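You operate a simulated robot arm through the tools that you are given. There is no shell and no other tool. Be economical: measure what you need, move in short steps, check, and stop when the job is done.

The job below is to be done with a simulated two-armed robot. You get a single attempt, and the scene is never put back.

TASK
Put the grey block mould marked "62" from the lower shelf of the right rack on the middle shelf of the right rack and the grey block mould labelled "56" on the upper shelf of the right rack. Fetch the carton labelled "75" from the top of the yellow-marked table and set it on the bare side of the blue-marked table. Take the straight mould from the top of the yellow-marked table and put it on the grey cover plate. Take the green bar on the top of the yellow-marked table and put it away on the shelf under the steel bench. Take the black cup on the top of the blue-marked table and put it away on the top of the wash bench. Pick up the black basket from the bare side of the blue-marked table with one hand, pass it to the other hand and put it on the right half of the grey work bench. Any order will do. Set down upright: black cup.

Only the result counts: the job must be done as asked and must still hold three seconds after the hand-in. Knocking over, shifting, dropping, spilling or breaking anything else fails it. A push-on lid holds only when it is set on centred and level and pressed home; a screw cap is set on level and turned clockwise until tight.

THE ROBOT
Two 7-joint arms with fingered hands on one trunk, on a base that drives. Base frame: it is fixed to the floor where the robot stands at the start and does not move with it; the origin is under the middle of the robot, x ahead of it, y to its left, z up. Readings come in mm, degrees, newtons and seconds.
The left shoulder is at the start at [60, 138, 897], the right one opposite. With the tool pointing down near the work surface each hand reaches from about 100 to 820 mm from the robot's upright axis, wherever it stands, measured 20 degrees to its own side. Places, roughly: bare side of the blue-marked table [-7700, 1100, 800]; black basket (14x14x13 cm) [-7800, 1000, 800]; black cup (8x8x11 cm) [-7200, 1200, 800]; carton [-5750, 1250, 750]; green bar (9x4x2 cm) [-6600, 1000, 800]; grey block mould [750, -250, 500]; grey cover plate (19x19x2 cm) [-5400, 1100, 800]; middle shelf of the right rack [700, -500, 800]; right half of the grey work bench [-10100, 500, 800]; shelf under the steel bench [-15500, 8600, 400]; straight mould [-6000, 1000, 750]; top of the wash bench [-2200, -800, 800]; upper shelf of the right rack [700, -500, 1100]. Payload 4 kg a hand.
The tool frame of a hand sits at the grasp point between the pads (the TCP): z along the fingers, y along the line on which they close. The tips reach 36 mm beyond it. Largest opening 120 mm; the body of the gripper starts 42 mm behind the TCP. The gripper is a hand of 5 fingers: y runs from the thumb to the fingers, the wrist lies at [-15, -109, -200] in the tool frame, and closing takes about 1.5 s.
Orientation is that of the tool frame in the base frame, as [roll, pitch, yaw] about the fixed x, y, z axes, in that order (R = Rz(yaw) Ry(pitch) Rx(roll)). With the fingers straight down and the wrist toward the robot, the tool's x, y and z point along [0, 1, 0], [1, 0, 0] and [0, 0, -1] of the base frame.

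THE INTERFACE
- The arms move only by the tool step_arm. It takes "left_plan", "right_plan" or both (then of equal length, played together; a hand with none holds still); each is a list that holds one entry, the list of rows, each a list of 7 numbers: the turn, a rotation vector about the tool's x, y, z in degrees, then the shift along the tool's x, y, z in mm, then the closure in counts, from 0 (fully open) to 255 (shut). In form: [[[ax, ay, az, dx, dy, dz, fingers], ...]]. A call has 1 to 8 rows; each row shifts and turns the commanded pose from where the row before left it, along the tool's axes as they then stand. Each row takes 0.2 s and may step no farther than 50 mm and 8.6 degrees from the row before; otherwise, or with a gripper value out of range, the whole call is refused. A pose out of reach is approached as far as the arm can. The call stops where the force on the tool passes 40 N (or 10 N more than at its start, if that is more) or the arm is blocked; 0.2 s more then pass. The fingers move at their own pace (about 153 mm/s each) and stop on an object; they squeeze with about 26 N. The grip force told is the motor's: it shows also when the fingers shut on nothing. Time passes only in rows, and 0.2 s behind the last, so rows that do not move let the fingers close. The reply holds the time, the measured pose of the TCP, the force on the tool along the base axes, the opening and the grip force, in the units named above and with some noise, with the torque about the TCP (base axes, N m) and any sound that the robot's microphone picked up.
- Cameras (640 x 400 px; columns grow to the right, rows downward): "scene" is now at [53, -15.3, 1537.4]; the picture's right is [-0.22, -0.97, 0.00], its down [-0.61, 0.14, -0.78] and it looks along [0.76, -0.17, -0.63] (base axes); focal length 293 px, centre (320, 200). "left" rides on the left gripper at [-69, -79, -131] in its tool frame; the picture's right is [-0.78, -0.29, 0.55], its down [0.55, -0.73, 0.40] and it looks along [0.29, 0.61, 0.74] (tool axes); focal length 222 px, centre (320, 200). "right" rides on the right gripper at [69, -79, -131] in its tool frame; the picture's right is [-0.78, 0.29, -0.55], its down [-0.55, -0.73, 0.40] and it looks along [-0.29, 0.61, 0.74] (tool axes); focal length 222 px, centre (320, 200). There is no depth. A picture from a camera that has moved, and an enlarged one, comes with that camera's place and axes in the base frame and with its lens.
- snapshot(camera): a new picture of that camera. The clock stands still meanwhile.
- move_column(by): slides the trunk up (or, below 0, down) by that many mm; the arms and the scene camera ride with it, the base frame stays. It gives what a move gives, with no picture.
- roll_base(legs): drives the robot by 1 to 6 legs, each [ahead, left, turn to the left] in mm, mm and degrees, along the robot's own axes; the way and the turn of a leg run together, so that a leg with both is an arc; at most 1500 mm and 180 degrees a leg. The arms and the cameras ride along, it lands a little off, and it stops where it bumps. It gives what a move gives.
- set_grasp(shape, hand): the hand has 5 fingers and takes this shape, open, in about a second: jaw (thumb against the fingers, like two jaws); tri (thumb and two fingers); tip (a fingertip pinch); poke (one finger out to press); point (the index stretched); flat (the hand flat); cup (the hand cupped); fist (a fist). The gripper value then closes the fingers along that shape, each until it touches; the sizes above hold for jaw. It gives what a move gives, with no picture.
- head_to(pan, tilt): turns the head with the scene camera to pan (to the left, within 86 degrees either way) and tilt (down, from -29 to 69), counted from straight ahead of the robot. It gives what a move gives.
- inspect(camera, box): a new picture of the part [left, top, right, bottom] of that camera's present view, enlarged. The clock stands still meanwhile.
- job_done(): hands the job in; it is judged then, once.

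Work in short steps. Places have to be worked out from the pictures, the camera data and where the tool is seen: move nearer, look again, correct. Check each grasp and each placing, and mend what went wrong. You have 217 turns and 208 pictures in all, those below and enlarged ones among them. Open the grippers and draw the arms clear of the work before you hand the job in, unless the task says otherwise; then end with one line.

The tools are called after "Call:" as name(argument=value, ...) on one line, values as JSON. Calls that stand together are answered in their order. step_arm: Moves the arms, as the interface text tells. Its arguments: {"type":"object","properties":{"left_plan":{"type":"array"},"right_plan":{"type":"array"}},"required":[]} The other tools are called the same way: move_column (by) slides the trunk up or down; set_grasp (shape, hand) gives the hand a shape; roll_base (legs) drives the base; head_to (pan, tilt) turns the head that bears the scene camera; snapshot (camera) takes a picture; inspect (camera, box) takes an enlarged picture of a part of a camera's view; job_done () hands the job in.

At the start:

```text
time: 0.0
left_position: [336.6, 22.2, 1346.7]
left_ee_rot: [-180.0, -0.1, 89.9]
left_ft_force: [-0.2, -0.1, 0.9]
left_torque: [0.01, 0.01, -0.04]
left_grip_width: 119.8
left_finger_force: 0.1
left_shape: jaw
right_position: [397.5, -364.8, 1290.5]
right_ee_rot: [-180.0, 0.0, 90.0]
right_ft_force: [0.2, 0.6, 0.2]
right_torque: [-0.01, 0.02, -0.02]
right_grip_width: 119.4
right_finger_force: 0.1
right_shape: jaw
trunk travel left (down, up): [-475.0, 115.0]
robot x, y, heading: [-2.0, -0.2, -0.1]
head pan, tilt: [-12.9, 38.9]
```

scene: 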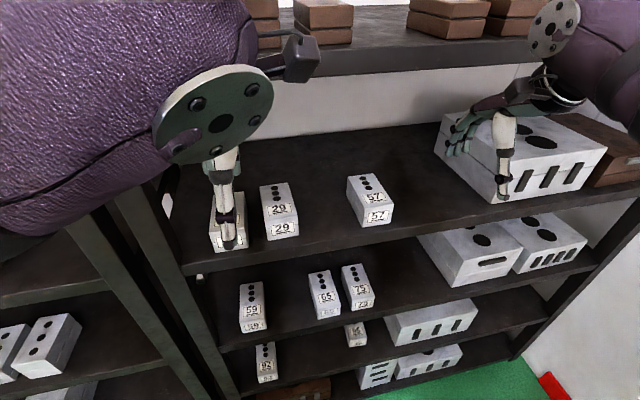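
right: 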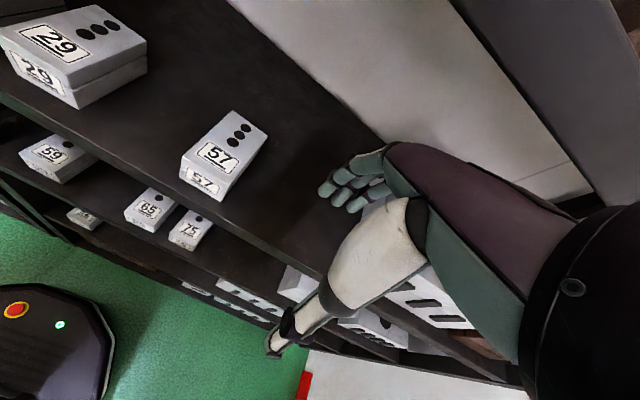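
left: 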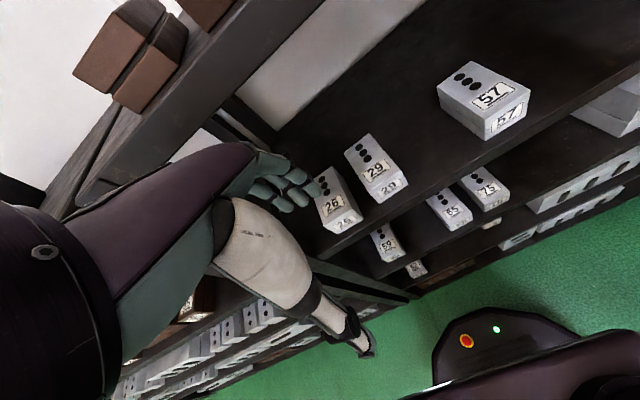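

I start by enlarging the parts of the scene view that show the small blocks on the rack.

Call:
inspect(camera="scene", box=[200, 240, 420, 400])

Call:
head_to(pan=-15, tilt=60)

Call:
snapshot(camera="scene")

```text
2.50 times, centred on (310, 320) of scene
camera zoom: at [53.0, -15.3, 1537.4], right [-0.22, -0.97, 0.0], down [-0.61, 0.14, -0.78], along [0.76, -0.17, -0.63], focal length 732 px, centre (345, -100)
```

zoom: 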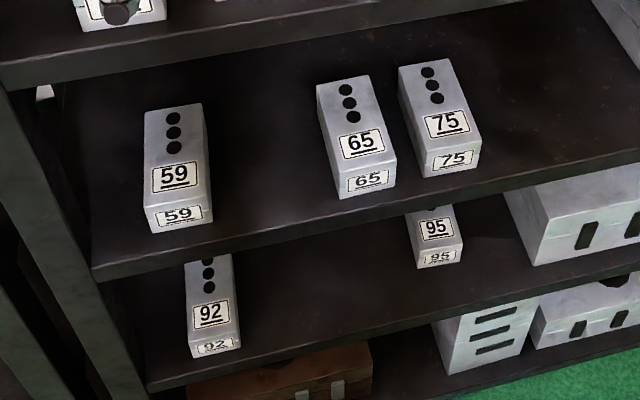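

```text
time: 0.8
left_position: [336.6, 23.1, 1345.9]
left_ee_rot: [-180.0, 0.1, 90.0]
left_ft_force: [-0.1, -0.4, -0.4]
left_torque: [0.0, -0.01, 0.03]
left_grip_width: 119.6
left_finger_force: 0.0
left_shape: jaw
right_position: [398.0, -364.8, 1290.3]
right_ee_rot: [-179.9, 0.0, 90.0]
right_ft_force: [-0.4, 0.6, -0.1]
right_torque: [0.02, -0.02, -0.02]
right_grip_width: 119.5
right_finger_force: 0.1
right_shape: jaw
trunk travel left (down, up): [-475.0, 115.0]
robot x, y, heading: [1.6, -0.3, 0.1]
head pan, tilt: [-15.0, 60.0]
```

```text
203 pictures are left
camera scene: at [33.9, -13.4, 1509.1], right [-0.26, -0.97, 0.0], down [-0.84, 0.22, -0.5], along [0.48, -0.13, -0.87], focal length 293 px, centre (320, 200)
```

scene: 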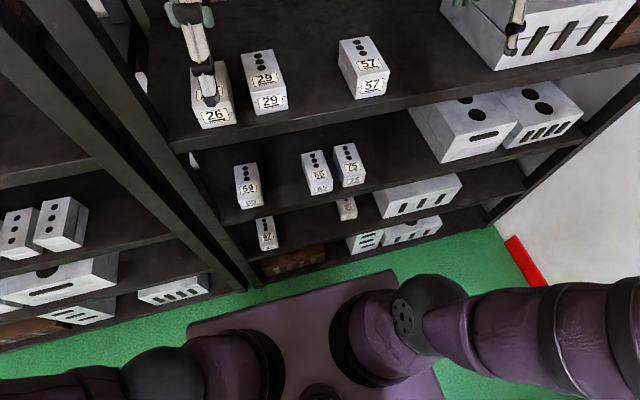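

The lower shelf seems to show 92 and 95, but I need a lower viewpoint. I back off so the arms clear the rack, then lower the trunk and look again.

Call:
roll_base(legs=[[-350, 0, 0]])

Call:
move_column(by=-470)

Call:
head_to(pan=-12, tilt=30)

Call:
snapshot(camera="scene")

```text
time: 3.1
left_position: [-4.9, 22.3, 1348.2]
left_ee_rot: [-180.0, -0.1, 89.5]
left_ft_force: [-0.2, 0.5, 0.2]
left_torque: [-0.03, -0.02, -0.02]
left_grip_width: 119.7
left_finger_force: 0.0
left_shape: jaw
right_position: [53.5, -366.3, 1291.2]
right_ee_rot: [-180.0, 0.1, 89.5]
right_ft_force: [-0.6, 0.3, 1.0]
right_torque: [-0.01, -0.02, -0.03]
right_grip_width: 119.7
right_finger_force: 0.1
right_shape: jaw
trunk travel left (down, up): [-475.0, 115.0]
robot x, y, heading: [-340.3, 0.7, -0.3]
head pan, tilt: [-15.0, 60.0]
```

```text
refused: -470 is not a number from -400 to 400
```

```text
time: 4.0
left_position: [-4.8, 22.9, 1347.0]
left_ee_rot: [-180.0, 0.0, 89.6]
left_ft_force: [0.2, 0.4, -0.1]
left_torque: [-0.01, -0.01, -0.02]
left_grip_width: 119.5
left_finger_force: 0.1
left_shape: jaw
right_position: [54.3, -367.0, 1290.5]
right_ee_rot: [-180.0, 0.0, 89.6]
right_ft_force: [-0.1, -0.8, 1.3]
right_torque: [0.0, 0.0, -0.06]
right_grip_width: 119.8
right_finger_force: 0.0
right_shape: jaw
trunk travel left (down, up): [-475.0, 115.0]
robot x, y, heading: [-342.9, 3.4, -0.5]
head pan, tilt: [-12.0, 30.0]
```

```text
202 pictures are left
camera scene: at [-284.0, -14.2, 1551.0], right [-0.21, -0.98, 0.0], down [-0.49, 0.11, -0.87], along [0.85, -0.19, -0.5], focal length 293 px, centre (320, 200)
```

scene: 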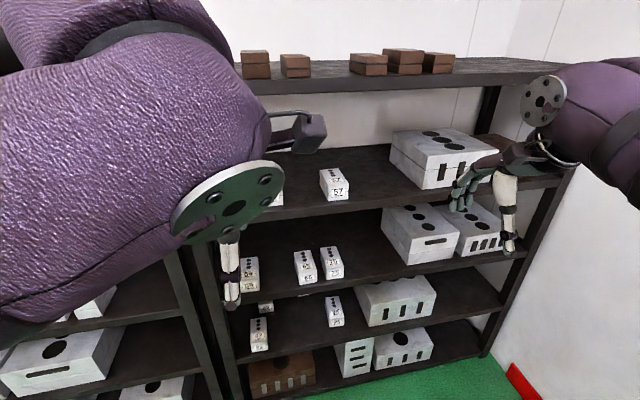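

There is another block behind on the lower shelf. I lower the trunk and look from shelf height.

Call:
move_column(by=-400)

Call:
head_to(pan=-5, tilt=38)

Call:
snapshot(camera="scene")

Call:
inspect(camera="scene", box=[200, 130, 420, 270])

Call:
inspect(camera="scene", box=[200, 0, 420, 140])

```text
time: 7.9
left_position: [-4.9, 21.9, 947.6]
left_ee_rot: [179.9, 0.0, 89.6]
left_ft_force: [0.3, 0.6, -0.6]
left_torque: [0.0, 0.01, 0.0]
left_grip_width: 119.8
left_finger_force: 0.1
left_shape: jaw
right_position: [52.9, -365.8, 889.9]
right_ee_rot: [180.0, 0.0, 89.6]
right_ft_force: [-0.7, -0.8, 0.2]
right_torque: [0.02, 0.04, -0.02]
right_grip_width: 119.6
right_finger_force: 0.0
right_shape: jaw
trunk travel left (down, up): [-75.0, 515.0]
robot x, y, heading: [-342.6, -1.5, -0.5]
head pan, tilt: [-12.0, 30.0]
```

```text
time: 8.6
left_position: [-5.5, 22.5, 946.7]
left_ee_rot: [-179.9, 0.0, 89.6]
left_ft_force: [0.5, -0.7, -0.1]
left_torque: [0.01, -0.02, -0.01]
left_grip_width: 119.9
left_finger_force: 0.0
left_shape: jaw
right_position: [53.7, -367.3, 890.5]
right_ee_rot: [180.0, -0.1, 89.6]
right_ft_force: [-0.2, -0.6, -1.2]
right_torque: [-0.01, 0.03, 0.03]
right_grip_width: 120.0
right_finger_force: 0.1
right_shape: jaw
trunk travel left (down, up): [-75.0, 515.0]
robot x, y, heading: [-340.2, 3.7, -0.3]
head pan, tilt: [-5.0, 38.0]
```

```text
201 pictures are left
camera scene: at [-286.4, -2.9, 1138.8], right [-0.09, -1.0, 0.0], down [-0.61, 0.06, -0.79], along [0.78, -0.07, -0.62], focal length 293 px, centre (320, 200)
```

scene: 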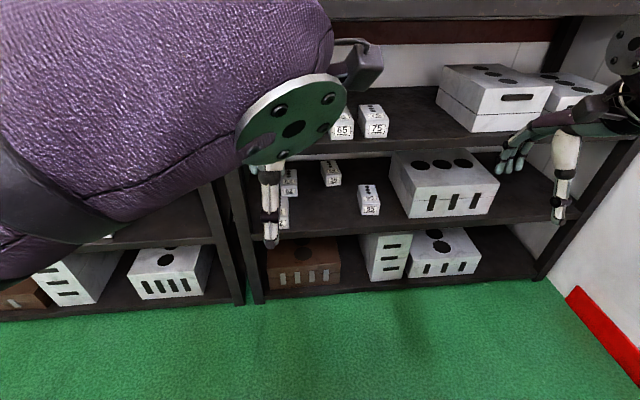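

```text
2.86 times, centred on (310, 200) of scene
camera zoom: at [-286.4, -2.9, 1138.8], right [-0.09, -1.0, 0.0], down [-0.61, 0.06, -0.79], along [0.78, -0.07, -0.62], focal length 837 px, centre (349, 200)
```

zoom: 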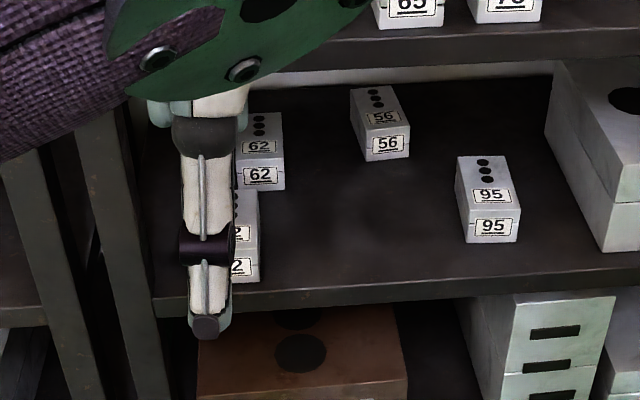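

```text
2.86 times, centred on (310, 70) of scene
camera zoom: at [-286.4, -2.9, 1138.8], right [-0.09, -1.0, 0.0], down [-0.61, 0.06, -0.79], along [0.78, -0.07, -0.62], focal length 837 px, centre (349, 571)
```

zoom: 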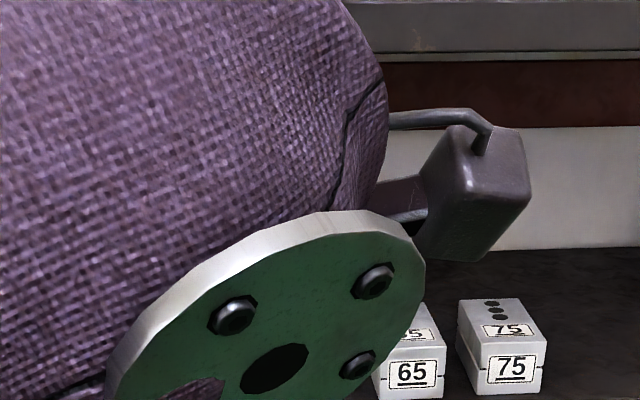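

62 and 56 both stand further back on the lower shelf; the left arm blocks the view. I move the left hand aside and start turning the right hand into a "handshake" pose (fingers forward, closing sideways).

Call:
step_arm(left_plan=[[[0, 0, 0, 45, 0, 0, 0], [0, 0, 0, 45, 0, 0, 0], [0, 0, 0, 45, 0, 0, 0], [0, 0, 0, 45, 0, 0, 0], [0, 0, 0, 45, 0, 0, 0], [0, 0, 0, 45, 0, 0, 0], [0, 0, 0, 30, 0, 0, 0], [0, 0, 0, 0, 0, 0, 0]]], right_plan=[[[0, 0, 8.5, 0, 0, 20, 0], [0, 0, 8.5, 0, 0, 20, 0], [0, 0, 8.5, 0, 0, 20, 0], [0, 0, 8.5, 0, 0, 20, 0], [0, 0, 8.5, 0, 0, 20, 0], [0, 0, 8.5, 0, 0, 20, 0], [0, 0, 8.5, 0, 0, 20, 0], [0, 0, 8.5, 0, 0, 20, 0]]])

Call:
snapshot(camera="scene")

```text
time: 10.3
left_position: [-4.5, 322.8, 951.2]
left_ee_rot: [-179.9, 0.0, 89.5]
left_ft_force: [-0.3, -0.9, -0.4]
left_torque: [-0.02, 0.0, 0.02]
left_grip_width: 119.9
left_finger_force: 0.1
left_shape: jaw
right_position: [54.5, -366.9, 730.2]
right_ee_rot: [-180.0, -0.1, 21.5]
right_ft_force: [-0.3, -0.4, 0.3]
right_torque: [0.02, -0.03, 0.01]
right_grip_width: 119.8
right_finger_force: 0.0
right_shape: jaw
trunk travel left (down, up): [-75.0, 515.0]
robot x, y, heading: [-342.0, -0.2, -0.6]
head pan, tilt: [-5.0, 38.0]
```

```text
198 pictures are left
camera scene: at [-286.6, -2.8, 1138.8], right [-0.09, -1.0, 0.0], down [-0.61, 0.06, -0.79], along [0.78, -0.07, -0.62], focal length 293 px, centre (320, 200)
```

scene: 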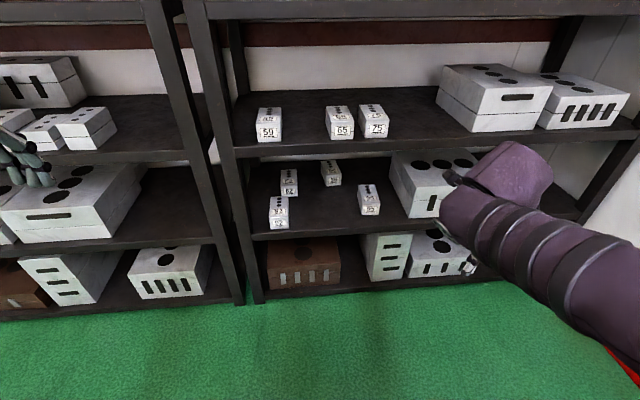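

Clear view now. I finish the hand turn (yaw to 0, then pitch the fingers forward).

Call:
step_arm(right_plan=[[[0, 0, 7.2, 0, 0, 0, 0], [0, 0, 7.2, 0, 0, 0, 0], [0, 0, 7.2, 0, 0, 0, 0], [0, 8.5, 0, 0, 0, 0, 0], [0, 8.5, 0, 0, 0, 0, 0], [0, 8.5, 0, 0, 0, 0, 0], [0, 8.5, 0, 0, 0, 0, 0], [0, 8.5, 0, 0, 0, 0, 0]]])

Call:
inspect(camera="scene", box=[220, 80, 440, 260])

```text
time: 12.3
left_position: [-5.8, 322.1, 949.6]
left_ee_rot: [179.9, 0.0, 89.7]
left_ft_force: [-0.2, -0.1, 0.0]
left_torque: [-0.03, -0.03, 0.0]
left_grip_width: 119.9
left_finger_force: 0.0
left_shape: jaw
right_position: [84.9, -290.6, 723.1]
right_ee_rot: [-169.9, -44.4, 7.3]
right_ft_force: [-0.3, 0.7, -0.2]
right_torque: [0.02, 0.01, -0.01]
right_grip_width: 119.9
right_finger_force: 0.0
right_shape: jaw
trunk travel left (down, up): [-75.0, 515.0]
robot x, y, heading: [-343.8, 0.9, -0.5]
head pan, tilt: [-5.0, 38.0]
stopped in row 8 (right hand): the arm was blocked; the commanded pose is now the measured one
```

```text
2.22 times, centred on (330, 170) of scene
camera zoom: at [-286.6, -2.5, 1138.8], right [-0.09, -1.0, 0.0], down [-0.61, 0.06, -0.79], along [0.78, -0.07, -0.62], focal length 651 px, centre (298, 267)
```

zoom: 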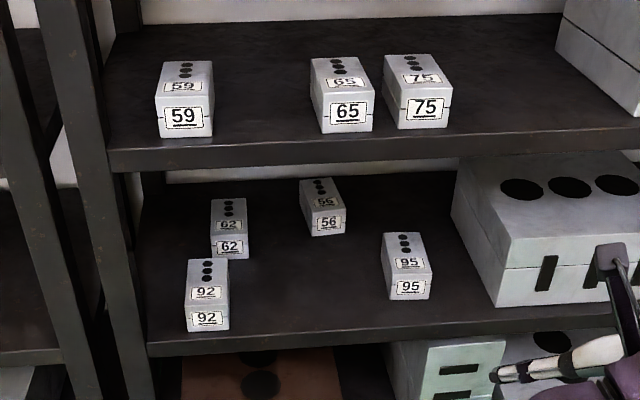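

The arm hit a limit there. Blocks judged: 56 front at about (729,-158), 62 front at (674,29), shelf z≈415. I move the right hand lower and forward, where the pose should be easier, and look at the arm.

Call:
step_arm(right_plan=[[[0, 0, 0, -3, 0, 45, 0], [0, 0, 0, -3, 0, 45, 0], [0, 0, 0, -3, 0, 45, 0], [0, 0, 0, -3, 0, 45, 0], [0, 0, 0, -3, 0, 45, 0]]])

Call:
head_to(pan=-20, tilt=50)

Call:
snapshot(camera="scene")

```text
time: 12.8
left_position: [-4.9, 322.9, 949.4]
left_ee_rot: [179.9, 0.1, 89.6]
left_ft_force: [-0.2, 0.3, 0.4]
left_torque: [0.01, -0.01, 0.0]
left_grip_width: 120.0
left_finger_force: 0.1
left_shape: jaw
right_position: [123.6, -181.9, 704.3]
right_ee_rot: [-166.6, -48.9, 18.6]
right_ft_force: [-0.7, -0.7, -1.0]
right_torque: [0.0, 0.01, 0.02]
right_grip_width: 120.1
right_finger_force: 0.1
right_shape: jaw
trunk travel left (down, up): [-75.0, 515.0]
robot x, y, heading: [-342.8, 1.5, -0.5]
head pan, tilt: [-5.0, 38.0]
stopped in row 2 (right hand): the arm was blocked; the commanded pose is now the measured one
```

```text
time: 13.5
left_position: [-5.8, 322.0, 949.4]
left_ee_rot: [179.9, 0.0, 89.7]
left_ft_force: [0.0, -0.2, 0.1]
left_torque: [-0.03, 0.01, 0.03]
left_grip_width: 119.8
left_finger_force: 0.2
left_shape: jaw
right_position: [124.7, -180.2, 705.9]
right_ee_rot: [-166.7, -48.7, 18.7]
right_ft_force: [0.1, 0.6, -0.4]
right_torque: [0.0, 0.01, 0.01]
right_grip_width: 119.8
right_finger_force: 0.0
right_shape: jaw
trunk travel left (down, up): [-75.0, 515.0]
robot x, y, heading: [-343.6, 3.3, -0.5]
head pan, tilt: [-20.0, 50.0]
```

```text
196 pictures are left
camera scene: at [-300.2, -21.3, 1121.6], right [-0.35, -0.94, 0.0], down [-0.72, 0.27, -0.64], along [0.6, -0.22, -0.77], focal length 293 px, centre (320, 200)
```

scene: 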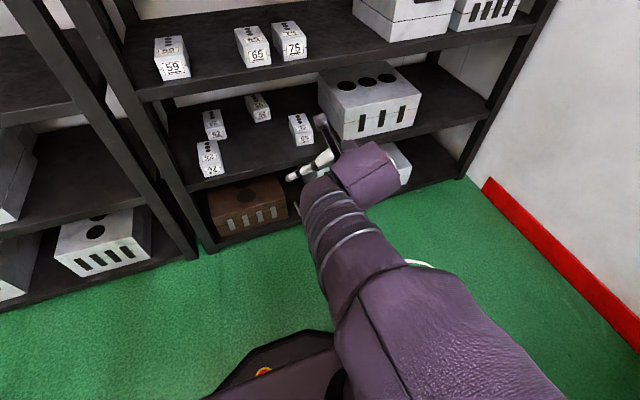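

The right hand in this sense is at a joint limit. I will un-tilt it and instead turn it the other way, with the wrist outward.

Call:
step_arm(right_plan=[[[0, -8.5, 0, 0, 15, 0, 0], [0, -8.5, 0, 0, 15, 0, 0], [0, -8.5, 0, 0, 15, 0, 0], [0, -8.5, 0, 0, 15, 0, 0], [0, -8.5, 0, 0, 15, 0, 0], [0, 0, -8.5, 0, 20, 0, 0], [0, 0, -8.5, 0, 20, 0, 0], [0, 0, -8.5, 0, 20, 0, 0]]])

Call:
step_arm(right_plan=[[[0, 0, -8.5, -10, 0, 0, 0], [0, 0, -8.5, -10, 0, 0, 0], [0, 0, -8.5, -10, 0, 0, 0], [0, 0, -8.5, -10, 0, 0, 0], [0, 0, -8.5, 0, 0, 0, 0], [0, 0, -8.5, 0, 0, 0, 0], [0, 0, -8.5, 0, 0, 0, 0], [0, 0, -8.5, 0, 0, 0, 0]]])

```text
time: 15.3
left_position: [-5.2, 323.3, 949.3]
left_ee_rot: [-180.0, -0.1, 89.6]
left_ft_force: [0.5, 0.6, 0.1]
left_torque: [0.0, 0.0, -0.01]
left_grip_width: 119.8
left_finger_force: 0.1
left_shape: jaw
right_position: [194.6, -295.4, 687.3]
right_ee_rot: [-175.1, -9.9, 53.3]
right_ft_force: [0.5, 0.3, -0.5]
right_torque: [-0.02, -0.01, -0.01]
right_grip_width: 120.1
right_finger_force: 0.0
right_shape: jaw
trunk travel left (down, up): [-75.0, 515.0]
robot x, y, heading: [-343.8, -1.6, -0.4]
head pan, tilt: [-20.0, 50.0]
```

```text
time: 17.1
left_position: [-5.9, 322.1, 949.0]
left_ee_rot: [180.0, -0.1, 89.6]
left_ft_force: [-0.3, 0.5, -0.3]
left_torque: [-0.05, 0.02, -0.01]
left_grip_width: 119.7
left_finger_force: 0.2
left_shape: jaw
right_position: [180.7, -328.2, 678.1]
right_ee_rot: [172.6, -8.2, 122.4]
right_ft_force: [-0.3, 0.5, 0.1]
right_torque: [0.0, 0.0, -0.01]
right_grip_width: 120.0
right_finger_force: 0.0
right_shape: jaw
trunk travel left (down, up): [-75.0, 515.0]
robot x, y, heading: [-339.9, -0.1, -0.7]
head pan, tilt: [-20.0, 50.0]
```

Continue turning the right hand: yaw to 180, then tilt fingers forward.

Call:
step_arm(right_plan=[[[0, 0, -8.4, 0, 0, 0, 0], [0, 0, -8.4, 0, 0, 0, 0], [0, 0, -8.4, 0, 0, 0, 0], [0, 0, -8.4, 0, 0, 0, 0], [0, 0, -8.4, 0, 0, 0, 0], [0, 0, -8.4, 0, 0, 0, 0], [0, 0, -7, 0, 0, 0, 0], [0, 0, 0, 0, 0, 0, 0]]])

Call:
step_arm(right_plan=[[[0, -8.5, 0, 0, 0, 0, 0], [0, -8.5, 0, 0, 0, 0, 0], [0, -8.5, 0, 0, 0, 0, 0], [0, -8.5, 0, 0, 0, 0, 0], [0, -8.5, 0, 0, 0, 0, 0], [0, 0, 0, 0, 0, 0, 0]]])

Call:
snapshot(camera="scene")

```text
time: 18.9
left_position: [-6.0, 322.6, 949.4]
left_ee_rot: [179.9, 0.0, 89.7]
left_ft_force: [0.0, 0.0, 0.3]
left_torque: [-0.01, 0.01, -0.02]
left_grip_width: 119.8
left_finger_force: 0.1
left_shape: jaw
right_position: [180.0, -329.3, 678.6]
right_ee_rot: [169.1, 1.9, 179.0]
right_ft_force: [-0.4, 0.3, 1.1]
right_torque: [0.0, 0.02, 0.01]
right_grip_width: 120.1
right_finger_force: 0.0
right_shape: jaw
trunk travel left (down, up): [-75.0, 515.0]
robot x, y, heading: [-339.6, 1.4, -0.2]
head pan, tilt: [-20.0, 50.0]
```

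```text
time: 20.3
left_position: [-5.9, 322.3, 949.5]
left_ee_rot: [180.0, 0.0, 89.5]
left_ft_force: [-0.5, 0.6, 0.1]
left_torque: [0.02, -0.02, 0.0]
left_grip_width: 119.9
left_finger_force: 0.1
left_shape: jaw
right_position: [178.3, -329.0, 677.1]
right_ee_rot: [164.9, 43.4, 168.7]
right_ft_force: [-0.5, 0.1, -0.3]
right_torque: [0.01, 0.01, -0.01]
right_grip_width: 120.1
right_finger_force: 0.0
right_shape: jaw
trunk travel left (down, up): [-75.0, 515.0]
robot x, y, heading: [-341.4, 1.7, -0.5]
head pan, tilt: [-20.0, 50.0]
```

```text
195 pictures are left
camera scene: at [-300.2, -21.4, 1121.6], right [-0.35, -0.94, 0.0], down [-0.72, 0.27, -0.64], along [0.6, -0.22, -0.77], focal length 293 px, centre (320, 200)
```

scene: 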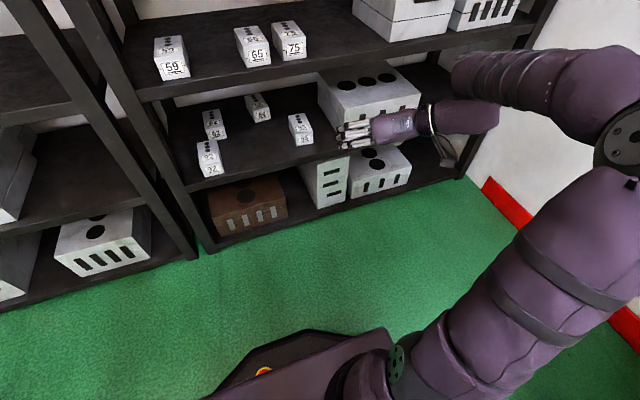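

This pose works without blocking. I level the closing axis, then extend forward, left and down toward the working height, still in front of the rack.

Call:
step_arm(right_plan=[[[0, 0, -7.75, 0, 0, 0, 0], [0, 0, -7.75, 0, 0, 0, 0], [3.6, 0, 3.55, 0, 0, 0, 0], [3.6, 0, 3.55, 0, 0, 0, 0]]])

Call:
step_arm(right_plan=[[[0, 0, 0, -3, 22, 44, 0], [0, 0, 0, -3, 22, 44, 0], [0, 0, 0, -3, 22, 44, 0], [0, 0, 0, -3, 22, 44, 0], [0, 0, 0, -3, 22, 44, 0], [0, 0, 0, -3, 22, 44, 0], [0, 0, 0, 0, 0, 0, 0]]])

Call:
snapshot(camera="scene")

Call:
snapshot(camera="right")

```text
time: 21.3
left_position: [-4.7, 323.3, 949.6]
left_ee_rot: [180.0, -0.1, 89.6]
left_ft_force: [-0.2, 0.2, 0.9]
left_torque: [-0.02, 0.0, -0.01]
left_grip_width: 119.9
left_finger_force: 0.0
left_shape: jaw
right_position: [180.3, -328.3, 678.0]
right_ee_rot: [-180.0, 45.4, -179.9]
right_ft_force: [0.0, -0.4, 0.0]
right_torque: [-0.01, 0.04, -0.02]
right_grip_width: 119.8
right_finger_force: 0.1
right_shape: jaw
trunk travel left (down, up): [-75.0, 515.0]
robot x, y, heading: [-342.3, 2.2, -0.2]
head pan, tilt: [-20.0, 50.0]
```

```text
time: 22.9
left_position: [-4.7, 322.4, 948.6]
left_ee_rot: [180.0, 0.0, 89.6]
left_ft_force: [0.0, 0.2, 0.8]
left_torque: [0.0, -0.02, -0.03]
left_grip_width: 119.8
left_finger_force: 0.0
left_shape: jaw
right_position: [378.6, -196.5, 506.0]
right_ee_rot: [-180.0, 45.4, -179.7]
right_ft_force: [-0.1, 0.4, 0.4]
right_torque: [-0.01, -0.01, 0.02]
right_grip_width: 120.0
right_finger_force: 0.0
right_shape: jaw
trunk travel left (down, up): [-75.0, 515.0]
robot x, y, heading: [-341.3, -1.0, -0.4]
head pan, tilt: [-20.0, 50.0]
```

```text
194 pictures are left
camera scene: at [-300.0, -21.4, 1121.6], right [-0.35, -0.94, 0.0], down [-0.72, 0.27, -0.64], along [0.6, -0.22, -0.77], focal length 293 px, centre (320, 200)
```

scene: 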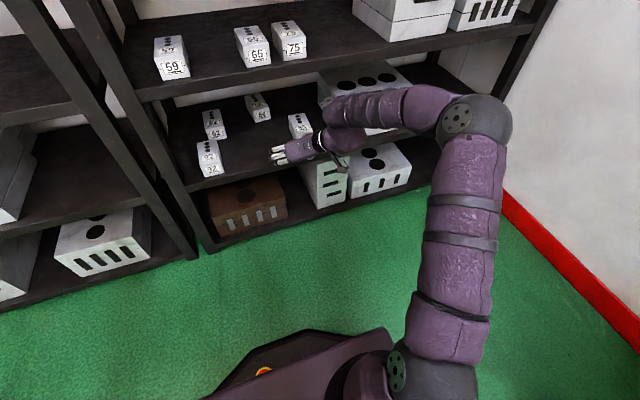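

```text
193 pictures are left
camera right: at [237.0, -276.9, 549.4], right [0.16, 0.29, 0.94], down [0.67, -0.73, 0.11], along [0.72, 0.61, -0.31], focal length 222 px, centre (320, 200)
```

right: 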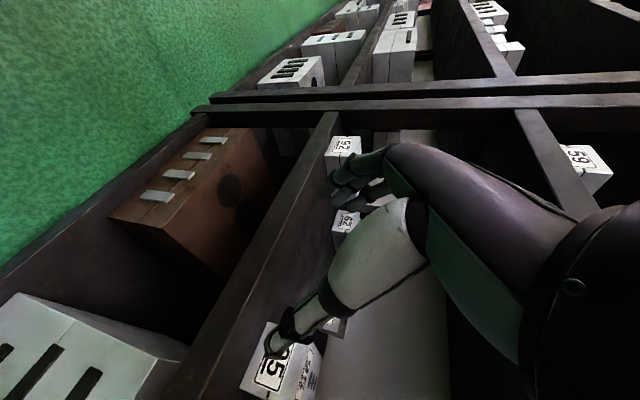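

The forearm comes in sideways, which would hit the rack. I stretch the arm further (backing the base first) so the forearm lines up with the reach direction.

Call:
roll_base(legs=[[-120, 0, 0]])

Call:
step_arm(right_plan=[[[0, 0, 0, -10, 33, 30, 0], [0, 0, 0, -10, 33, 30, 0], [0, 0, 0, -10, 33, 30, 0], [0, 0, 0, -10, 33, 30, 0], [0, 0, 0, 0, 0, 0, 0]]])

Call:
snapshot(camera="scene")

```text
time: 24.2
left_position: [-124.4, 321.9, 949.9]
left_ee_rot: [-180.0, -0.1, 89.7]
left_ft_force: [0.2, -0.1, 0.2]
left_torque: [-0.03, 0.01, 0.01]
left_grip_width: 119.6
left_finger_force: 0.1
left_shape: jaw
right_position: [257.8, -197.6, 506.6]
right_ee_rot: [-179.8, 45.5, -179.8]
right_ft_force: [-0.5, 0.3, 0.0]
right_torque: [0.0, 0.01, 0.0]
right_grip_width: 119.9
right_finger_force: 0.1
right_shape: jaw
trunk travel left (down, up): [-75.0, 515.0]
robot x, y, heading: [-463.5, 2.4, -0.3]
head pan, tilt: [-20.0, 50.0]
```

```text
time: 25.4
left_position: [-125.3, 323.2, 948.6]
left_ee_rot: [-180.0, 0.0, 89.6]
left_ft_force: [-0.8, -0.1, 1.0]
left_torque: [-0.01, 0.02, -0.01]
left_grip_width: 119.8
left_finger_force: 0.1
left_shape: jaw
right_position: [372.6, -63.0, 446.4]
right_ee_rot: [-179.9, 45.5, -179.8]
right_ft_force: [-0.5, 0.1, 1.4]
right_torque: [-0.02, -0.02, 0.02]
right_grip_width: 120.1
right_finger_force: 0.0
right_shape: jaw
trunk travel left (down, up): [-75.0, 515.0]
robot x, y, heading: [-461.0, 2.1, -0.2]
head pan, tilt: [-20.0, 50.0]
```

```text
192 pictures are left
camera scene: at [-420.0, -20.6, 1121.6], right [-0.35, -0.94, 0.0], down [-0.72, 0.27, -0.64], along [0.6, -0.22, -0.77], focal length 293 px, centre (320, 200)
```

scene: 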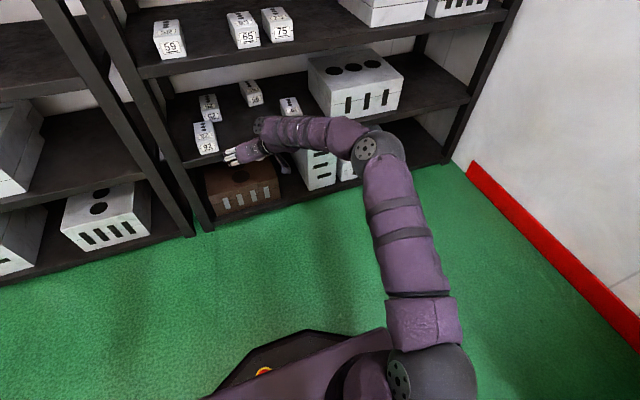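

Still bent. I back up again and stretch further so the elbow straightens.

Call:
roll_base(legs=[[-130, 0, 0]])

Call:
step_arm(right_plan=[[[0, 0, 0, -29, -10, 28, 0], [0, 0, 0, -29, -10, 28, 0], [0, 0, 0, -29, -10, 28, 0], [0, 0, 0, 0, 0, 0, 0]]])

Call:
snapshot(camera="scene")

```text
time: 26.7
left_position: [-254.8, 324.9, 948.8]
left_ee_rot: [-180.0, 0.0, 89.7]
left_ft_force: [1.1, -0.3, -0.3]
left_torque: [0.0, -0.02, 0.0]
left_grip_width: 120.0
left_finger_force: 0.1
left_shape: jaw
right_position: [243.6, -60.3, 445.8]
right_ee_rot: [-179.8, 45.4, -179.7]
right_ft_force: [0.7, -0.7, 0.4]
right_torque: [0.04, 0.0, 0.03]
right_grip_width: 120.0
right_finger_force: 0.0
right_shape: jaw
trunk travel left (down, up): [-75.0, 515.0]
robot x, y, heading: [-590.3, 2.8, -0.1]
head pan, tilt: [-20.0, 50.0]
```

```text
time: 27.7
left_position: [-254.8, 324.8, 949.2]
left_ee_rot: [180.0, 0.0, 89.8]
left_ft_force: [-0.8, 0.5, -0.1]
left_torque: [0.01, -0.01, 0.05]
left_grip_width: 119.8
left_finger_force: 0.0
left_shape: jaw
right_position: [314.0, -77.8, 447.8]
right_ee_rot: [-179.9, 45.5, -179.7]
right_ft_force: [-0.5, 0.0, 0.0]
right_torque: [-0.01, 0.0, 0.0]
right_grip_width: 120.1
right_finger_force: 0.0
right_shape: jaw
right hand out of reach, approached as far as the arm can: row 2, 3
trunk travel left (down, up): [-75.0, 515.0]
robot x, y, heading: [-590.3, 5.6, -0.4]
head pan, tilt: [-20.0, 50.0]
```

```text
191 pictures are left
camera scene: at [-548.4, -19.6, 1121.5], right [-0.35, -0.94, 0.0], down [-0.72, 0.27, -0.64], along [0.6, -0.22, -0.77], focal length 293 px, centre (320, 200)
```

scene: 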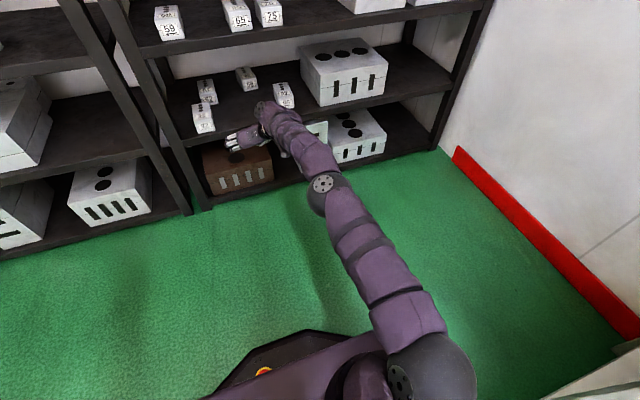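

The arm is now straight, forearm pointing into the shelf. I raise 40 mm, shift right to the line of block 56, narrow the opening a bit, and drive partway in, then look with the hand camera.

Call:
move_column(by=40)

Call:
step_arm(right_plan=[[[0, 0, 0, 0, 0, 0, 40], [0, 0, 0, 0, 0, 0, 40]]])

Call:
roll_base(legs=[[0, -80, 0], [250, 0, 0]])

Call:
snapshot(camera="right")

Call:
snapshot(camera="scene")

```text
time: 28.5
left_position: [-254.6, 325.6, 989.1]
left_ee_rot: [-180.0, 0.0, 89.6]
left_ft_force: [-0.1, 0.7, 0.0]
left_torque: [-0.01, 0.0, 0.0]
left_grip_width: 119.8
left_finger_force: 0.1
left_shape: jaw
right_position: [314.7, -77.3, 486.8]
right_ee_rot: [-179.9, 45.4, -179.5]
right_ft_force: [0.2, -0.4, 0.0]
right_torque: [0.01, 0.04, 0.0]
right_grip_width: 120.0
right_finger_force: 0.1
right_shape: jaw
trunk travel left (down, up): [-115.0, 475.0]
robot x, y, heading: [-590.5, 3.2, -0.4]
head pan, tilt: [-20.0, 50.0]
```

```text
time: 29.1
left_position: [-253.2, 323.1, 988.9]
left_ee_rot: [180.0, 0.0, 89.8]
left_ft_force: [-0.1, -0.2, -0.2]
left_torque: [0.01, 0.0, 0.01]
left_grip_width: 119.8
left_finger_force: 0.0
left_shape: jaw
right_position: [315.1, -77.7, 487.2]
right_ee_rot: [-179.9, 45.4, -179.5]
right_ft_force: [-0.3, 0.0, 0.0]
right_torque: [0.0, 0.0, -0.01]
right_grip_width: 101.3
right_finger_force: 0.0
right_shape: jaw
trunk travel left (down, up): [-115.0, 475.0]
robot x, y, heading: [-588.1, 5.3, -0.3]
head pan, tilt: [-20.0, 50.0]
```

```text
time: 31.6
left_position: [-3.5, 245.4, 989.5]
left_ee_rot: [179.9, 0.0, 89.8]
left_ft_force: [0.7, 0.3, -0.5]
left_torque: [0.0, 0.0, -0.01]
left_grip_width: 119.9
left_finger_force: 0.0
left_shape: jaw
right_position: [566.7, -156.9, 486.8]
right_ee_rot: [-179.8, 45.3, -179.6]
right_ft_force: [-0.9, -0.9, 0.9]
right_torque: [-0.03, 0.01, 0.03]
right_grip_width: 101.4
right_finger_force: 0.0
right_shape: jaw
trunk travel left (down, up): [-115.0, 475.0]
robot x, y, heading: [-339.5, -77.6, -0.2]
head pan, tilt: [-20.0, 50.0]
```

```text
190 pictures are left
camera right: at [425.1, -236.0, 530.5], right [0.16, 0.29, 0.94], down [0.67, -0.73, 0.11], along [0.72, 0.62, -0.31], focal length 222 px, centre (320, 200)
```

right: 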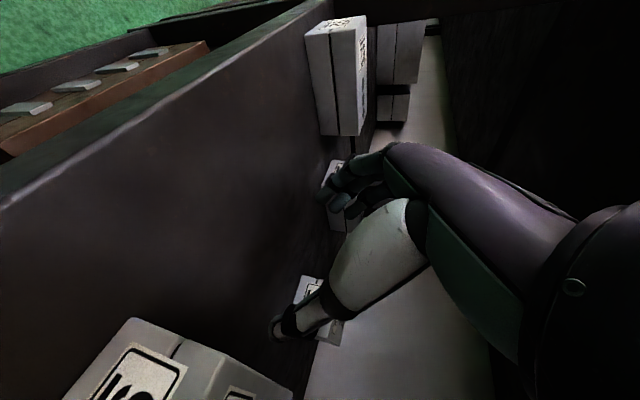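

```text
189 pictures are left
camera scene: at [-296.6, -99.4, 1161.6], right [-0.35, -0.94, 0.0], down [-0.72, 0.26, -0.64], along [0.6, -0.22, -0.77], focal length 293 px, centre (320, 200)
```

scene: 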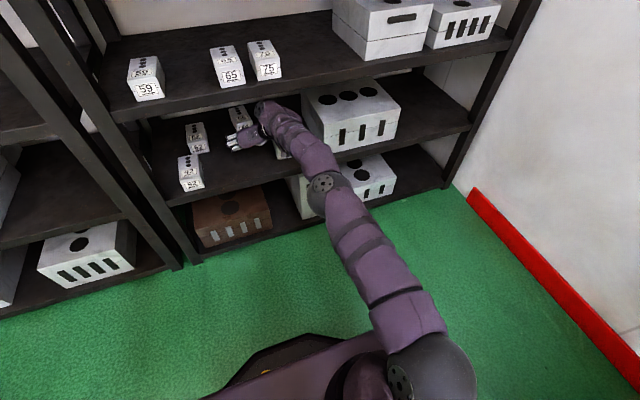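

The estimates agree: 56 appears at ~(315,300) beyond the thumb. I zoom in there to refine.

Call:
inspect(camera="right", box=[250, 240, 390, 360])

Call:
inspect(camera="scene", box=[170, 80, 330, 200])

```text
3.33 times, centred on (320, 300) of right
camera zoom: at [425.1, -236.0, 530.5], right [0.16, 0.29, 0.94], down [0.67, -0.73, 0.11], along [0.72, 0.62, -0.31], focal length 740 px, centre (320, -133)
```

zoom: 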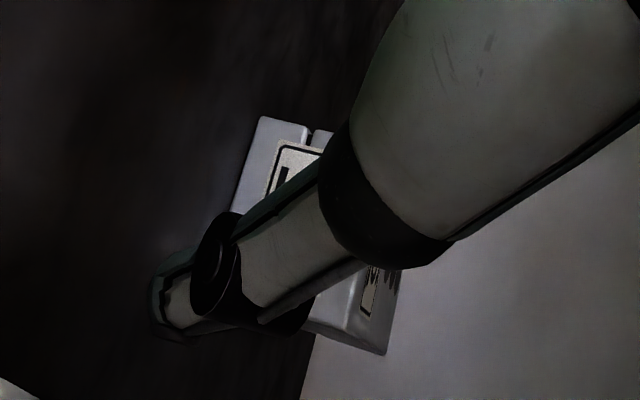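

```text
3.33 times, centred on (250, 140) of scene
camera zoom: at [-296.6, -99.4, 1161.6], right [-0.35, -0.94, 0.0], down [-0.72, 0.26, -0.64], along [0.6, -0.22, -0.77], focal length 977 px, centre (553, 400)
```

zoom: 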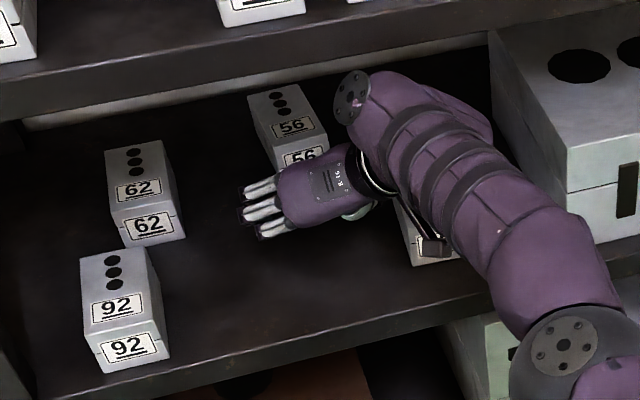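

56's front-left corner works out to (731,-121): centre y≈-158, front x≈730. I drive in 195 mm at this height and check.

Call:
roll_base(legs=[[195, 0, 0]])

Call:
snapshot(camera="right")

Call:
inspect(camera="scene", box=[170, 60, 330, 180])

```text
time: 33.1
left_position: [194.7, 242.6, 988.9]
left_ee_rot: [-180.0, -0.2, 89.7]
left_ft_force: [-0.3, 0.1, 0.2]
left_torque: [-0.02, 0.01, 0.02]
left_grip_width: 119.7
left_finger_force: 0.1
left_shape: jaw
right_position: [757.3, -156.1, 469.1]
right_ee_rot: [179.8, 44.2, -179.6]
right_ft_force: [-0.1, 0.8, 0.8]
right_torque: [0.01, 0.01, 0.0]
right_grip_width: 101.5
right_finger_force: 0.1
right_shape: jaw
trunk travel left (down, up): [-115.0, 475.0]
robot x, y, heading: [-142.5, -75.4, -0.1]
head pan, tilt: [-20.0, 50.0]
```

```text
186 pictures are left
camera right: at [617.7, -237.2, 515.2], right [0.18, 0.29, 0.94], down [0.68, -0.73, 0.1], along [0.72, 0.62, -0.33], focal length 222 px, centre (320, 200)
```

right: 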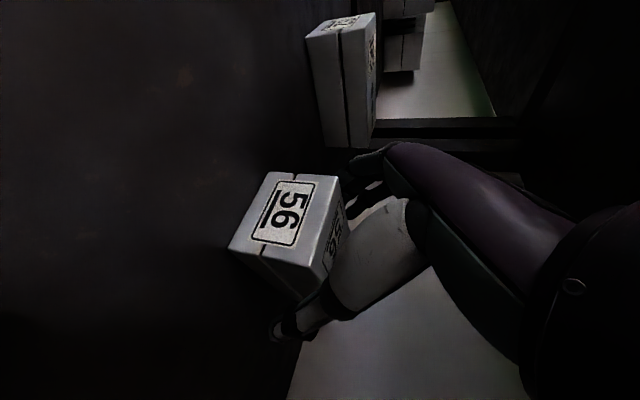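

```text
3.33 times, centred on (250, 120) of scene
camera zoom: at [-98.6, -102.8, 1160.7], right [-0.35, -0.94, 0.0], down [-0.72, 0.27, -0.64], along [0.6, -0.22, -0.77], focal length 977 px, centre (553, 467)
```

zoom: 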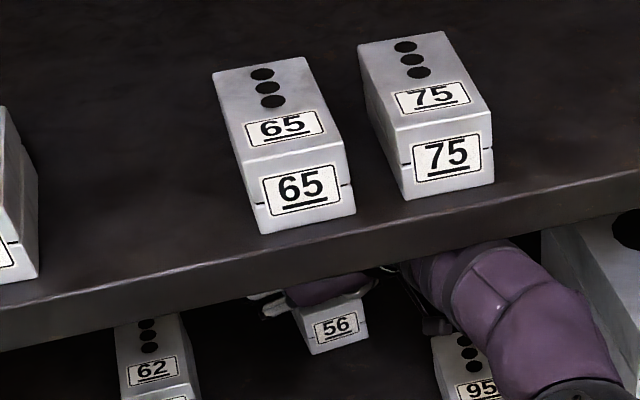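

The hand is at the block, but z reads 469 instead of 487: the forearm is likely touching the shelf above. Lowering the trunk 40 relieves this and puts the TCP at grasp height.

Call:
move_column(by=-40)

Call:
snapshot(camera="right")

```text
time: 33.9
left_position: [190.8, 242.3, 951.8]
left_ee_rot: [179.9, 0.0, 89.7]
left_ft_force: [-0.1, 0.1, 0.5]
left_torque: [0.0, -0.01, 0.01]
left_grip_width: 119.6
left_finger_force: 0.0
left_shape: jaw
right_position: [761.0, -159.9, 449.4]
right_ee_rot: [179.8, 45.6, 179.6]
right_ft_force: [-2.9, -2.1, 15.1]
right_torque: [0.12, 0.12, -0.04]
right_grip_width: 101.9
right_finger_force: 0.1
right_shape: jaw
trunk travel left (down, up): [-77.0, 513.0]
robot x, y, heading: [-144.0, -80.9, -0.4]
head pan, tilt: [-20.0, 50.0]
stopped: the force on the tool passed its limit at 44 N (the readings are from after the stop); the commanded pose is now the measured one
```

```text
184 pictures are left
camera right: at [618.5, -239.6, 492.4], right [0.16, 0.29, 0.94], down [0.67, -0.74, 0.11], along [0.73, 0.61, -0.31], focal length 222 px, centre (320, 200)
```

right: 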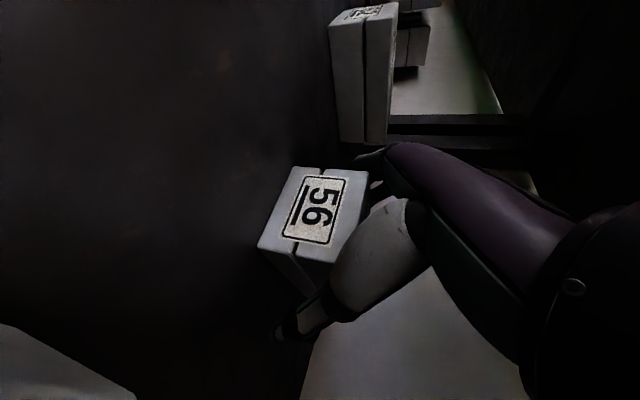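

Contact at z=449. I raise 6 mm and close the fingers.

Call:
move_column(by=6)

Call:
step_arm(right_plan=[[[0, 0, 0, 0, 0, 0, 90], [0, 0, 0, 0, 0, 0, 140], [0, 0, 0, 0, 0, 0, 200], [0, 0, 0, 0, 0, 0, 255], [0, 0, 0, 0, 0, 0, 255], [0, 0, 0, 0, 0, 0, 255], [0, 0, 0, 0, 0, 0, 255], [0, 0, 0, 0, 0, 0, 255]]])

Call:
snapshot(camera="right")

```text
time: 34.4
left_position: [193.0, 243.0, 958.9]
left_ee_rot: [179.9, 0.0, 89.6]
left_ft_force: [0.3, -0.5, -0.5]
left_torque: [-0.02, -0.01, -0.01]
left_grip_width: 120.0
left_finger_force: 0.1
left_shape: jaw
right_position: [759.5, -160.6, 450.3]
right_ee_rot: [-180.0, 45.4, 179.8]
right_ft_force: [-0.3, -2.8, 5.3]
right_torque: [0.18, 0.01, 0.08]
right_grip_width: 101.4
right_finger_force: 0.1
right_shape: jaw
trunk travel left (down, up): [-83.0, 507.0]
robot x, y, heading: [-143.6, -82.0, -0.6]
head pan, tilt: [-20.0, 50.0]
```

```text
time: 36.2
left_position: [192.0, 244.4, 958.3]
left_ee_rot: [179.9, 0.0, 89.7]
left_ft_force: [-1.0, 0.1, -0.8]
left_torque: [0.04, 0.0, 0.01]
left_grip_width: 119.6
left_finger_force: 0.1
left_shape: jaw
right_position: [760.7, -160.7, 452.1]
right_ee_rot: [-180.0, 45.3, 179.9]
right_ft_force: [0.2, 3.7, 2.4]
right_torque: [0.05, -0.03, 0.07]
right_grip_width: 67.8
right_finger_force: 26.1
right_shape: jaw
trunk travel left (down, up): [-83.0, 507.0]
robot x, y, heading: [-144.6, -75.0, -0.3]
head pan, tilt: [-20.0, 50.0]
```

```text
183 pictures are left
camera right: at [618.4, -238.9, 494.9], right [0.16, 0.29, 0.94], down [0.67, -0.74, 0.11], along [0.73, 0.61, -0.31], focal length 222 px, centre (320, 200)
```

right: 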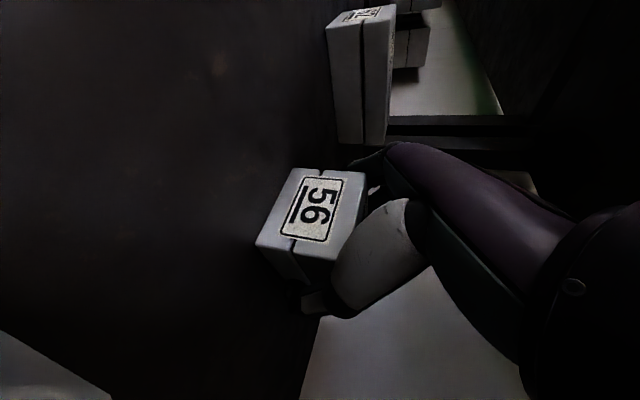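

Gripped (67.8 mm, 26 N). I lift 14 mm and back straight out.

Call:
move_column(by=14)

Call:
roll_base(legs=[[-150, 0, 0]])

Call:
snapshot(camera="right")

Call:
snapshot(camera="scene")

```text
time: 36.9
left_position: [193.0, 243.3, 971.6]
left_ee_rot: [180.0, 0.0, 89.7]
left_ft_force: [0.0, -0.3, 0.1]
left_torque: [-0.01, 0.0, 0.0]
left_grip_width: 119.7
left_finger_force: 0.1
left_shape: jaw
right_position: [760.5, -160.4, 462.8]
right_ee_rot: [-179.9, 45.2, 179.9]
right_ft_force: [0.6, -0.2, -7.7]
right_torque: [-0.03, 0.16, 0.04]
right_grip_width: 66.1
right_finger_force: 25.8
right_shape: jaw
trunk travel left (down, up): [-97.0, 493.0]
robot x, y, heading: [-140.9, -77.3, -0.7]
head pan, tilt: [-20.0, 50.0]
```

```text
time: 38.2
left_position: [42.4, 243.2, 972.0]
left_ee_rot: [179.9, 0.0, 89.5]
left_ft_force: [0.3, 0.2, 0.1]
left_torque: [0.03, 0.0, 0.0]
left_grip_width: 119.7
left_finger_force: 0.1
left_shape: jaw
right_position: [608.4, -163.0, 464.1]
right_ee_rot: [-179.9, 45.2, 179.8]
right_ft_force: [0.0, -0.3, -7.2]
right_torque: [-0.01, 0.12, -0.02]
right_grip_width: 65.9
right_finger_force: 26.0
right_shape: jaw
trunk travel left (down, up): [-97.0, 493.0]
robot x, y, heading: [-295.7, -76.9, -0.6]
head pan, tilt: [-20.0, 50.0]
```

```text
182 pictures are left
camera right: at [466.3, -240.5, 508.1], right [0.17, 0.29, 0.94], down [0.67, -0.74, 0.11], along [0.73, 0.61, -0.31], focal length 222 px, centre (320, 200)
```

right: 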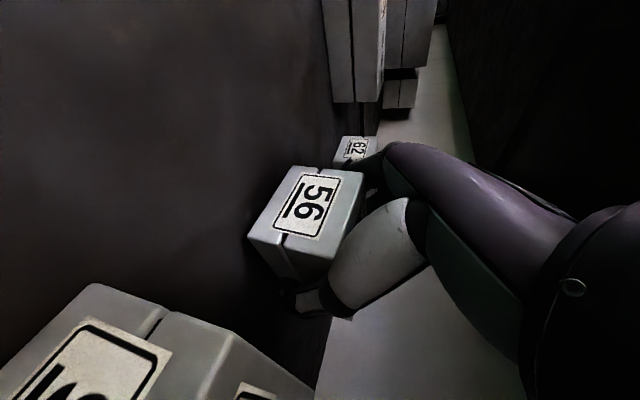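

```text
181 pictures are left
camera scene: at [-253.7, -99.5, 1143.9], right [-0.35, -0.94, 0.0], down [-0.72, 0.27, -0.64], along [0.6, -0.23, -0.77], focal length 293 px, centre (320, 200)
```

scene: 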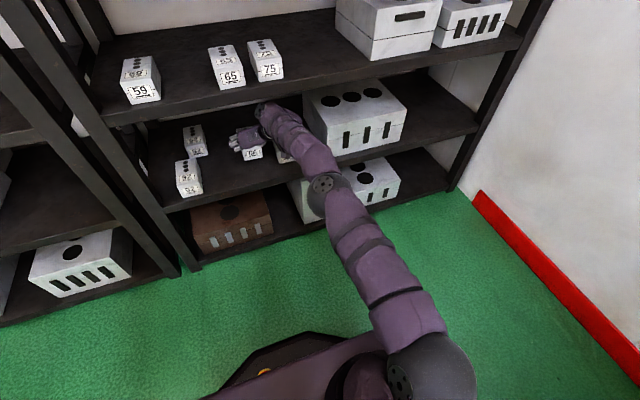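

56 is held securely (about 0.75 kg). I back fully out of the rack, then raise the trunk.

Call:
roll_base(legs=[[-340, 0, 0]])

Call:
move_column(by=400)

Call:
move_column(by=90)

Call:
step_arm(right_plan=[[[0, 0, 0, -18, 0, -35, 255], [0, 0, 0, -18, 0, -35, 255], [0, 0, 0, -18, 0, -35, 255], [0, 0, 0, -18, 0, -35, 255], [0, 0, 0, -18, 0, -35, 255], [0, 0, 0, 0, 0, 0, 255]]])

Call:
head_to(pan=-15, tilt=25)

Call:
snapshot(camera="scene")

```text
time: 40.4
left_position: [-290.9, 248.2, 972.4]
left_ee_rot: [-180.0, 0.1, 90.0]
left_ft_force: [-0.2, -0.4, 0.0]
left_torque: [0.0, 0.0, -0.01]
left_grip_width: 119.7
left_finger_force: 0.1
left_shape: jaw
right_position: [279.8, -151.2, 464.2]
right_ee_rot: [-179.9, 45.3, -179.6]
right_ft_force: [-0.6, 0.5, -7.4]
right_torque: [-0.06, 0.13, 0.01]
right_grip_width: 66.2
right_finger_force: 25.5
right_shape: jaw
trunk travel left (down, up): [-97.0, 493.0]
robot x, y, heading: [-626.5, -76.1, 0.2]
head pan, tilt: [-20.0, 50.0]
```

```text
time: 44.2
left_position: [-290.3, 247.8, 1371.3]
left_ee_rot: [179.9, 0.0, 89.9]
left_ft_force: [0.3, 0.4, 1.0]
left_torque: [0.01, 0.02, -0.02]
left_grip_width: 119.7
left_finger_force: 0.1
left_shape: jaw
right_position: [280.5, -152.4, 864.4]
right_ee_rot: [-180.0, 45.2, -179.7]
right_ft_force: [0.2, -0.2, -7.7]
right_torque: [-0.05, 0.14, 0.04]
right_grip_width: 65.8
right_finger_force: 25.7
right_shape: jaw
trunk travel left (down, up): [-497.0, 93.0]
robot x, y, heading: [-617.8, -73.0, 0.0]
head pan, tilt: [-20.0, 50.0]
```

```text
time: 45.5
left_position: [-291.1, 248.6, 1461.1]
left_ee_rot: [-179.9, 0.0, 90.0]
left_ft_force: [-0.8, 0.7, 0.0]
left_torque: [0.01, 0.0, -0.01]
left_grip_width: 119.7
left_finger_force: 0.0
left_shape: jaw
right_position: [280.6, -152.0, 954.4]
right_ee_rot: [-180.0, 45.2, -179.7]
right_ft_force: [-1.1, 0.1, -7.0]
right_torque: [-0.07, 0.13, 0.0]
right_grip_width: 65.9
right_finger_force: 26.1
right_shape: jaw
trunk travel left (down, up): [-587.0, 3.0]
robot x, y, heading: [-627.0, -74.8, 0.2]
head pan, tilt: [-20.0, 50.0]
```

```text
time: 46.9
left_position: [-289.5, 248.2, 1461.5]
left_ee_rot: [-179.9, 0.0, 90.1]
left_ft_force: [0.9, 0.1, 0.0]
left_torque: [-0.02, 0.01, 0.0]
left_grip_width: 119.6
left_finger_force: 0.1
left_shape: jaw
right_position: [220.5, -151.3, 1142.1]
right_ee_rot: [179.9, 45.1, -179.8]
right_ft_force: [0.0, 0.7, -7.9]
right_torque: [-0.02, 0.14, -0.01]
right_grip_width: 65.5
right_finger_force: 26.2
right_shape: jaw
trunk travel left (down, up): [-587.0, 3.0]
robot x, y, heading: [-625.8, -73.2, 0.1]
head pan, tilt: [-20.0, 50.0]
```

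```text
time: 47.8
left_position: [-290.7, 247.4, 1460.9]
left_ee_rot: [180.0, 0.0, 90.0]
left_ft_force: [0.5, 0.3, 0.0]
left_torque: [0.0, -0.02, -0.01]
left_grip_width: 120.0
left_finger_force: 0.0
left_shape: jaw
right_position: [219.3, -151.1, 1142.4]
right_ee_rot: [179.9, 45.2, -179.9]
right_ft_force: [-0.6, 0.2, -7.2]
right_torque: [-0.03, 0.18, 0.01]
right_grip_width: 65.5
right_finger_force: 25.8
right_shape: jaw
trunk travel left (down, up): [-587.0, 3.0]
robot x, y, heading: [-627.2, -74.6, 0.0]
head pan, tilt: [-15.0, 25.0]
```

```text
180 pictures are left
camera scene: at [-566.3, -95.3, 1671.3], right [-0.26, -0.97, 0.0], down [-0.41, 0.11, -0.91], along [0.87, -0.23, -0.42], focal length 293 px, centre (320, 200)
```

scene: 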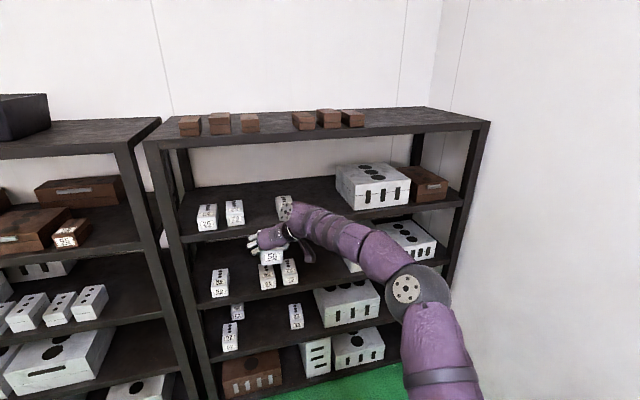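

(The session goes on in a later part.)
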